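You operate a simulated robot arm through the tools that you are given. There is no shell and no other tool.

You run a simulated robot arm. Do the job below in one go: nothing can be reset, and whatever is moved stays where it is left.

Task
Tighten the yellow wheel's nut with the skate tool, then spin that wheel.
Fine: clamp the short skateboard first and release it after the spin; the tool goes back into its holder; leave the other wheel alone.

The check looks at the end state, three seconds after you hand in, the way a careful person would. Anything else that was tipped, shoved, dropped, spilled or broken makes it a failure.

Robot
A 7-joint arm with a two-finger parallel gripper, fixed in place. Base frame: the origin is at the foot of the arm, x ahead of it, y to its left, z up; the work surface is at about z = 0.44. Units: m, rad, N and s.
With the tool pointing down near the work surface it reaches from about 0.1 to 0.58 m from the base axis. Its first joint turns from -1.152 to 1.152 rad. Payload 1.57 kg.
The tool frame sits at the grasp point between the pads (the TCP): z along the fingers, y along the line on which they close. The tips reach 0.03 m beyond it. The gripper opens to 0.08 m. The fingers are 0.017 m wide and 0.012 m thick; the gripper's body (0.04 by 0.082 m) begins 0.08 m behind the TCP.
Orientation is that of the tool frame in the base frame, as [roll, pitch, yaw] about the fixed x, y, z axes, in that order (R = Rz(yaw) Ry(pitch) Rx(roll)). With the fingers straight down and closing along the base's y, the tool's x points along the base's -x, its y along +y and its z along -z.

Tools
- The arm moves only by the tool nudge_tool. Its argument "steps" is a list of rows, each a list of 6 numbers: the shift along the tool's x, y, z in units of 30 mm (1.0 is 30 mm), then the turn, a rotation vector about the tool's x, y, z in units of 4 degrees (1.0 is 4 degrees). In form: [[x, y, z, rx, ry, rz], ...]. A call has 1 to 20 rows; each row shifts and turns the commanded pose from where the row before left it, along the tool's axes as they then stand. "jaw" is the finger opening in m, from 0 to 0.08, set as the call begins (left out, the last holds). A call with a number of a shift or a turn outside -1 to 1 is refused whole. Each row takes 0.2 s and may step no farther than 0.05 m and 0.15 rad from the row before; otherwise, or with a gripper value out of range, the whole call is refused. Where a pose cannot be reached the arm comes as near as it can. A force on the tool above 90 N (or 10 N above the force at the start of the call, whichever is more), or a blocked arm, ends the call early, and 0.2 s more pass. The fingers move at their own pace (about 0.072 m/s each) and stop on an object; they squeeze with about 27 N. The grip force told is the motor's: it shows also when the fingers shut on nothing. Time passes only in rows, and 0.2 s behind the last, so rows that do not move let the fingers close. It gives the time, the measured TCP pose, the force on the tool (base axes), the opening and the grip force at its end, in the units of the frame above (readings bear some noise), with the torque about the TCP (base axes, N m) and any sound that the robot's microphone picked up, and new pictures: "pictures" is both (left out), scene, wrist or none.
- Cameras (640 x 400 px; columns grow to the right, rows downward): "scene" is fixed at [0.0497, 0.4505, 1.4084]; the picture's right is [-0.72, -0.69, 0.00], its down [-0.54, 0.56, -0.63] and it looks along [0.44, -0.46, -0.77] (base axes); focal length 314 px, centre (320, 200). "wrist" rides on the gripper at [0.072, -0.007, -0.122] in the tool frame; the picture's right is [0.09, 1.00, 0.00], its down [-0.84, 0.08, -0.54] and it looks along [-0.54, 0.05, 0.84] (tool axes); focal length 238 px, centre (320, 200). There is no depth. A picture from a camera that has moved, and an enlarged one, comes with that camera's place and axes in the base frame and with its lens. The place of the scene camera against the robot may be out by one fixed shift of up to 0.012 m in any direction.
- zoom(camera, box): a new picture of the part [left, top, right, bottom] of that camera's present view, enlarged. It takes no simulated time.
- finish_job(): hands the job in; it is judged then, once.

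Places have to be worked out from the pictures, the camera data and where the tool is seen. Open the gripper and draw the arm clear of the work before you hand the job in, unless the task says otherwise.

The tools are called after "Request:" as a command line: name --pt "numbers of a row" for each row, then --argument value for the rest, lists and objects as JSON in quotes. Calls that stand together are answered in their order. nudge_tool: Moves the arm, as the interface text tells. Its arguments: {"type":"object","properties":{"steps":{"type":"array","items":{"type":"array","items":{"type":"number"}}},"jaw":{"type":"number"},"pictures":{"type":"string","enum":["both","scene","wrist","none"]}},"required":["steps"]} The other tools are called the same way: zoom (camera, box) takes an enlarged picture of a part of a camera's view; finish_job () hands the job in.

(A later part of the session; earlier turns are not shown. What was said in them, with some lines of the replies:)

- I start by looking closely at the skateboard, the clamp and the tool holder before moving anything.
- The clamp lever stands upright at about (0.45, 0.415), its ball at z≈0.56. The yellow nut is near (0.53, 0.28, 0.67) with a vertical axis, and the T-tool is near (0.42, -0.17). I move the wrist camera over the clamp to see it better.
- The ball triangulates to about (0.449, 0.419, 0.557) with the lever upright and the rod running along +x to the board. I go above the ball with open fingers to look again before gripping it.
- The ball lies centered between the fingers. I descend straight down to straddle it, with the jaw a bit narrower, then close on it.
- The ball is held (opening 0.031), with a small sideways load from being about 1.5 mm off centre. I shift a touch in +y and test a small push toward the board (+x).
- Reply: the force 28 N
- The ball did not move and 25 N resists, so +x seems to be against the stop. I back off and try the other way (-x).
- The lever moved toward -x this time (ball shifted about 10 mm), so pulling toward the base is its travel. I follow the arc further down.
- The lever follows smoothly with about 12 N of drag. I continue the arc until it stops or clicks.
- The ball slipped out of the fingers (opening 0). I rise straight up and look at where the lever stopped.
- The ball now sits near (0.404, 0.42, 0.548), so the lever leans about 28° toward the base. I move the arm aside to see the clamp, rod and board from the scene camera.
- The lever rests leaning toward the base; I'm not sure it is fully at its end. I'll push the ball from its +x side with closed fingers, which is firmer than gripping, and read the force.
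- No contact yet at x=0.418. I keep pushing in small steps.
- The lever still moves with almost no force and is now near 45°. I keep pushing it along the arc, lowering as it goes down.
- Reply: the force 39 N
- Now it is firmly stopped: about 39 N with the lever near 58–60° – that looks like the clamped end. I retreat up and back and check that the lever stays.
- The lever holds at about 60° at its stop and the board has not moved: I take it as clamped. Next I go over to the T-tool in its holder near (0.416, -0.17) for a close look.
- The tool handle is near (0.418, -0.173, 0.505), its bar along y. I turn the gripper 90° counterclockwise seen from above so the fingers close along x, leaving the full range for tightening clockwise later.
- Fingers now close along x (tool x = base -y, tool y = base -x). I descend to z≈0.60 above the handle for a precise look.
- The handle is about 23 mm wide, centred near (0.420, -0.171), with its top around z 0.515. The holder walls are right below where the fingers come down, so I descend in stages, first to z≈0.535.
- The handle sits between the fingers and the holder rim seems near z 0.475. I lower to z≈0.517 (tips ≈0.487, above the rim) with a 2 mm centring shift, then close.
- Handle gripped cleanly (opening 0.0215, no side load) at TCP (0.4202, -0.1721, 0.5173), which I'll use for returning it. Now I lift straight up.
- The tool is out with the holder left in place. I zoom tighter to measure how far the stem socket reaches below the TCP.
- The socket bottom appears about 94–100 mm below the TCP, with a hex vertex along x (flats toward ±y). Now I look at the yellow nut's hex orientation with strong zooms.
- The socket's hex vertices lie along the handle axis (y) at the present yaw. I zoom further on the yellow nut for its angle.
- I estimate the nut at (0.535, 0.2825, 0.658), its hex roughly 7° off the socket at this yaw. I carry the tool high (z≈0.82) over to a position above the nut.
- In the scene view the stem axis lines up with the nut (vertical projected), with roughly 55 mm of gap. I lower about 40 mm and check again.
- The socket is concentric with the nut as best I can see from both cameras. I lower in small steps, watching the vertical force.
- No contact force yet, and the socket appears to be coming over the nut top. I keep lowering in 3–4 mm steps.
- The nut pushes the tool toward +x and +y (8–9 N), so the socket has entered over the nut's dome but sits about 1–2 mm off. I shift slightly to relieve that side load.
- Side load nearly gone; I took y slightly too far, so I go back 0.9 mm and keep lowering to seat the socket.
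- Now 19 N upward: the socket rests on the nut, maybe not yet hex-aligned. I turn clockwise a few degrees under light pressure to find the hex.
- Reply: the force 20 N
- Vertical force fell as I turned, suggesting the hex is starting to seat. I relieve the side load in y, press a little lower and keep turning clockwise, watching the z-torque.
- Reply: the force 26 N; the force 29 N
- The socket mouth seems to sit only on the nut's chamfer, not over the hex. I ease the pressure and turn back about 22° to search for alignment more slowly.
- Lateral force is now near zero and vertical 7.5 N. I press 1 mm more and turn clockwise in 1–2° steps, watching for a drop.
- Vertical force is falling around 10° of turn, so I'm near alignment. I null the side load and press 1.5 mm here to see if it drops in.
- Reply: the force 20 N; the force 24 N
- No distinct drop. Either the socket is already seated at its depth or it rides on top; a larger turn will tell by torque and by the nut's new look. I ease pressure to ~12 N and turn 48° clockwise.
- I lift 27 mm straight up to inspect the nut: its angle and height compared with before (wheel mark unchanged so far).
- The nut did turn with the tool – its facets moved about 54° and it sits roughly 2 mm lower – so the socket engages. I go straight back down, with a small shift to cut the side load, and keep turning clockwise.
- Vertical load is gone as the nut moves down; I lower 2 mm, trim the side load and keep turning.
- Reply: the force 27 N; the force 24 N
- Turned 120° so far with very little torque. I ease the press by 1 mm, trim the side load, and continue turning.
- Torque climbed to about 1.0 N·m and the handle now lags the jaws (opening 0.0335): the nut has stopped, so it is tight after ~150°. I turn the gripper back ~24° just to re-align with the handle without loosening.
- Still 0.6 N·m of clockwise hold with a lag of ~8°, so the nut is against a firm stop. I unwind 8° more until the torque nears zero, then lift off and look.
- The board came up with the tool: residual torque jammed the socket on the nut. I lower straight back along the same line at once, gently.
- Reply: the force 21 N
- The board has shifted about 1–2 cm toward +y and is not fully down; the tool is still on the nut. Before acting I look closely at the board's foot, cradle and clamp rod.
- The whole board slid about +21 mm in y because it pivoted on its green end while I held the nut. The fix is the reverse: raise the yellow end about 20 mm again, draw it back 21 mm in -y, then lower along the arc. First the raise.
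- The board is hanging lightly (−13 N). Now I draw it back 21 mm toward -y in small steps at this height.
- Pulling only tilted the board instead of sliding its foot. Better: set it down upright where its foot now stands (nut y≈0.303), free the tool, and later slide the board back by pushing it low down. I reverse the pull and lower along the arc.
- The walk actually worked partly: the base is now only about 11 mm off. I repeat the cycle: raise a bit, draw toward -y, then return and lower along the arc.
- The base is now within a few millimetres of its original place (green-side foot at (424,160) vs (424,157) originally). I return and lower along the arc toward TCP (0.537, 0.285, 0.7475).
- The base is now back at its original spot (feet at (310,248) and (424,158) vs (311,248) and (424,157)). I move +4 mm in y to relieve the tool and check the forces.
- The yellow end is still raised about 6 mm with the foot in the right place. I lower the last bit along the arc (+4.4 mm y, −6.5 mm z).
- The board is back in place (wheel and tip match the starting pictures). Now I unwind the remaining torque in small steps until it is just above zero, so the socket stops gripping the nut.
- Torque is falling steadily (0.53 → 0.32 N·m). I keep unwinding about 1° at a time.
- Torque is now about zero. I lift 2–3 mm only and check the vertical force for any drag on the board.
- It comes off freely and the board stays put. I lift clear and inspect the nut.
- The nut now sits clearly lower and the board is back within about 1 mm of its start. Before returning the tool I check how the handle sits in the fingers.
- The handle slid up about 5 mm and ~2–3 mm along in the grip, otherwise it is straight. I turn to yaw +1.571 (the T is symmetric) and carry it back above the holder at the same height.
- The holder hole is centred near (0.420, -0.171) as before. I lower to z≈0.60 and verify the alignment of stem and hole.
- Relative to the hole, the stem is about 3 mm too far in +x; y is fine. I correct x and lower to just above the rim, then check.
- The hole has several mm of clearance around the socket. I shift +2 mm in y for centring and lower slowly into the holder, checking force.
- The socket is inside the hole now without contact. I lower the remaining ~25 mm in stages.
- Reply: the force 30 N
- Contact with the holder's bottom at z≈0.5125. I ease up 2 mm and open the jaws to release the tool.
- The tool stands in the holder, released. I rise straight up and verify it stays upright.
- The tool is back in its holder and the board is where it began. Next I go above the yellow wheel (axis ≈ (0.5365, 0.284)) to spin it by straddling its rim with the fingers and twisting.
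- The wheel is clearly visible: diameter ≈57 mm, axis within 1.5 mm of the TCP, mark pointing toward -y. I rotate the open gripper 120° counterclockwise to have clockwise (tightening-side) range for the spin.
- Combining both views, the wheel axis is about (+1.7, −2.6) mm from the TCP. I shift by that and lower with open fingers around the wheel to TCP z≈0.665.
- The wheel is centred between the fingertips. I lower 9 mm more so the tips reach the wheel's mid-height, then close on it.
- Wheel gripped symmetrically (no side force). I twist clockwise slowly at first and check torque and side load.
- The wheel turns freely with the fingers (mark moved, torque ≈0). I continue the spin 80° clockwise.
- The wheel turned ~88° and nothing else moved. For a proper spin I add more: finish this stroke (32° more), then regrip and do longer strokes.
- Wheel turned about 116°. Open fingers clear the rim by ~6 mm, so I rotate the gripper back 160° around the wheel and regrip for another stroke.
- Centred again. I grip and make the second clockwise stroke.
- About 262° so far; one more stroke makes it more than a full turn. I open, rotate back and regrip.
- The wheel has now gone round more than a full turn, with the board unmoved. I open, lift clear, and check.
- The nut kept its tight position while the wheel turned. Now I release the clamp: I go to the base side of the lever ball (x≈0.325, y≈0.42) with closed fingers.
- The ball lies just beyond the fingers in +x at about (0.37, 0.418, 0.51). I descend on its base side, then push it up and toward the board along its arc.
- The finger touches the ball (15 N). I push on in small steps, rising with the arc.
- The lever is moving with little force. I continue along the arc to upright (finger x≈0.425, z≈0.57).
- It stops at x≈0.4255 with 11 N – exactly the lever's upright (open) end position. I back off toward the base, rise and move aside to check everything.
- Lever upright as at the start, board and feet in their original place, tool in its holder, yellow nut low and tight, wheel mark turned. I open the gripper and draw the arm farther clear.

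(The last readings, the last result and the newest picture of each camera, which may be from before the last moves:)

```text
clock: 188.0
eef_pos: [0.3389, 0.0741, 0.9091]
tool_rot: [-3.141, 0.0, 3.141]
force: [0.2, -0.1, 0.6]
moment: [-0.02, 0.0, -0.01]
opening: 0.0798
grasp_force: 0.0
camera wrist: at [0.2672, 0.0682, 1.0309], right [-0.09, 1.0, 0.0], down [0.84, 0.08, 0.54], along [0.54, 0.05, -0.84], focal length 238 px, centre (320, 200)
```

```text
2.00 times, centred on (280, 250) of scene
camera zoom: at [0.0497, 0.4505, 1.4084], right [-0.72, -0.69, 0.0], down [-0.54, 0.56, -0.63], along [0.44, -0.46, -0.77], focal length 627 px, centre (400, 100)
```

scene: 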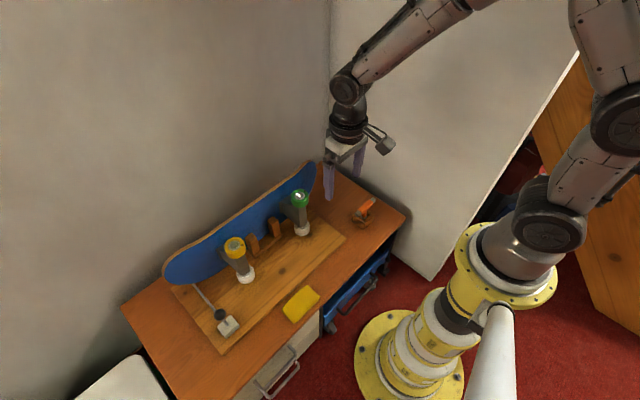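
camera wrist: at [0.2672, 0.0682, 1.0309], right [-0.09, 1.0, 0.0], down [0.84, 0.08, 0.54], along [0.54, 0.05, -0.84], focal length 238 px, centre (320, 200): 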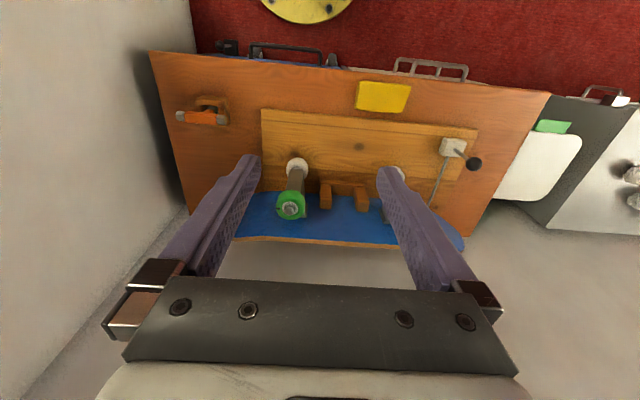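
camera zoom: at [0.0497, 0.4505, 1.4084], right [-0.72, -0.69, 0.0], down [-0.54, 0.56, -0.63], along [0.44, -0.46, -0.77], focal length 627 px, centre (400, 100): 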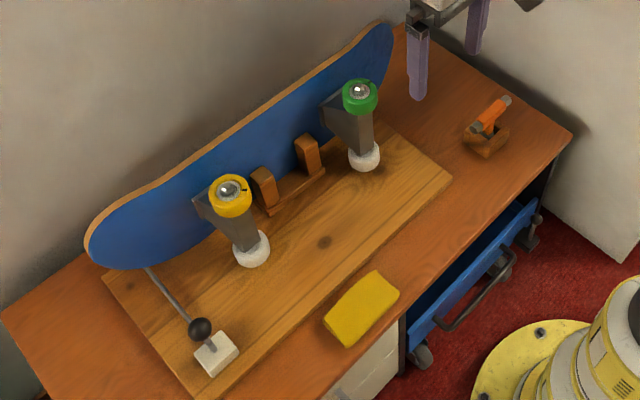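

All is in place: nut tightened, wheel spun, clamp released, tool in its holder, arm clear with the gripper open. I hand the job in.

Request:
finish_job

```text
The job is handed in.
```

I tightened the yellow wheel's nut with the skate tool and spun the wheel. One thing went wrong along the way: I accidentally lifted the board and had to put it back.

- **Clamp:** I pulled the lever to its stop, about 60°, before tightening. After the spin I pushed it back upright, where it started. The clamp did not stop the board lifting (see below), so I can't say how firmly it was holding.
- **Nut:** It turned about 150° clockwise, then stopped firmly. I reached about 1.0 N·m, and the nut sits visibly lower than before.
- **Board:** When I first lifted the tool off, the socket jammed on the nut. The board came up with it and slid about 2 cm sideways. I walked it back, and in the pictures it is within about 1–2 mm of its original spot.
- **Wheel:** I gripped the rim and turned it by hand in three strokes, about 400° in total. It turned freely, and the nut did not move with it.
- **Tool:** It is back upright in its holder. The handle is turned end for end from how I found it, which should not matter because the T is symmetric.
- **Other wheel:** I didn't touch the green wheel, though it moved with the board during the slip.

The arm is clear of the work with the gripper open.
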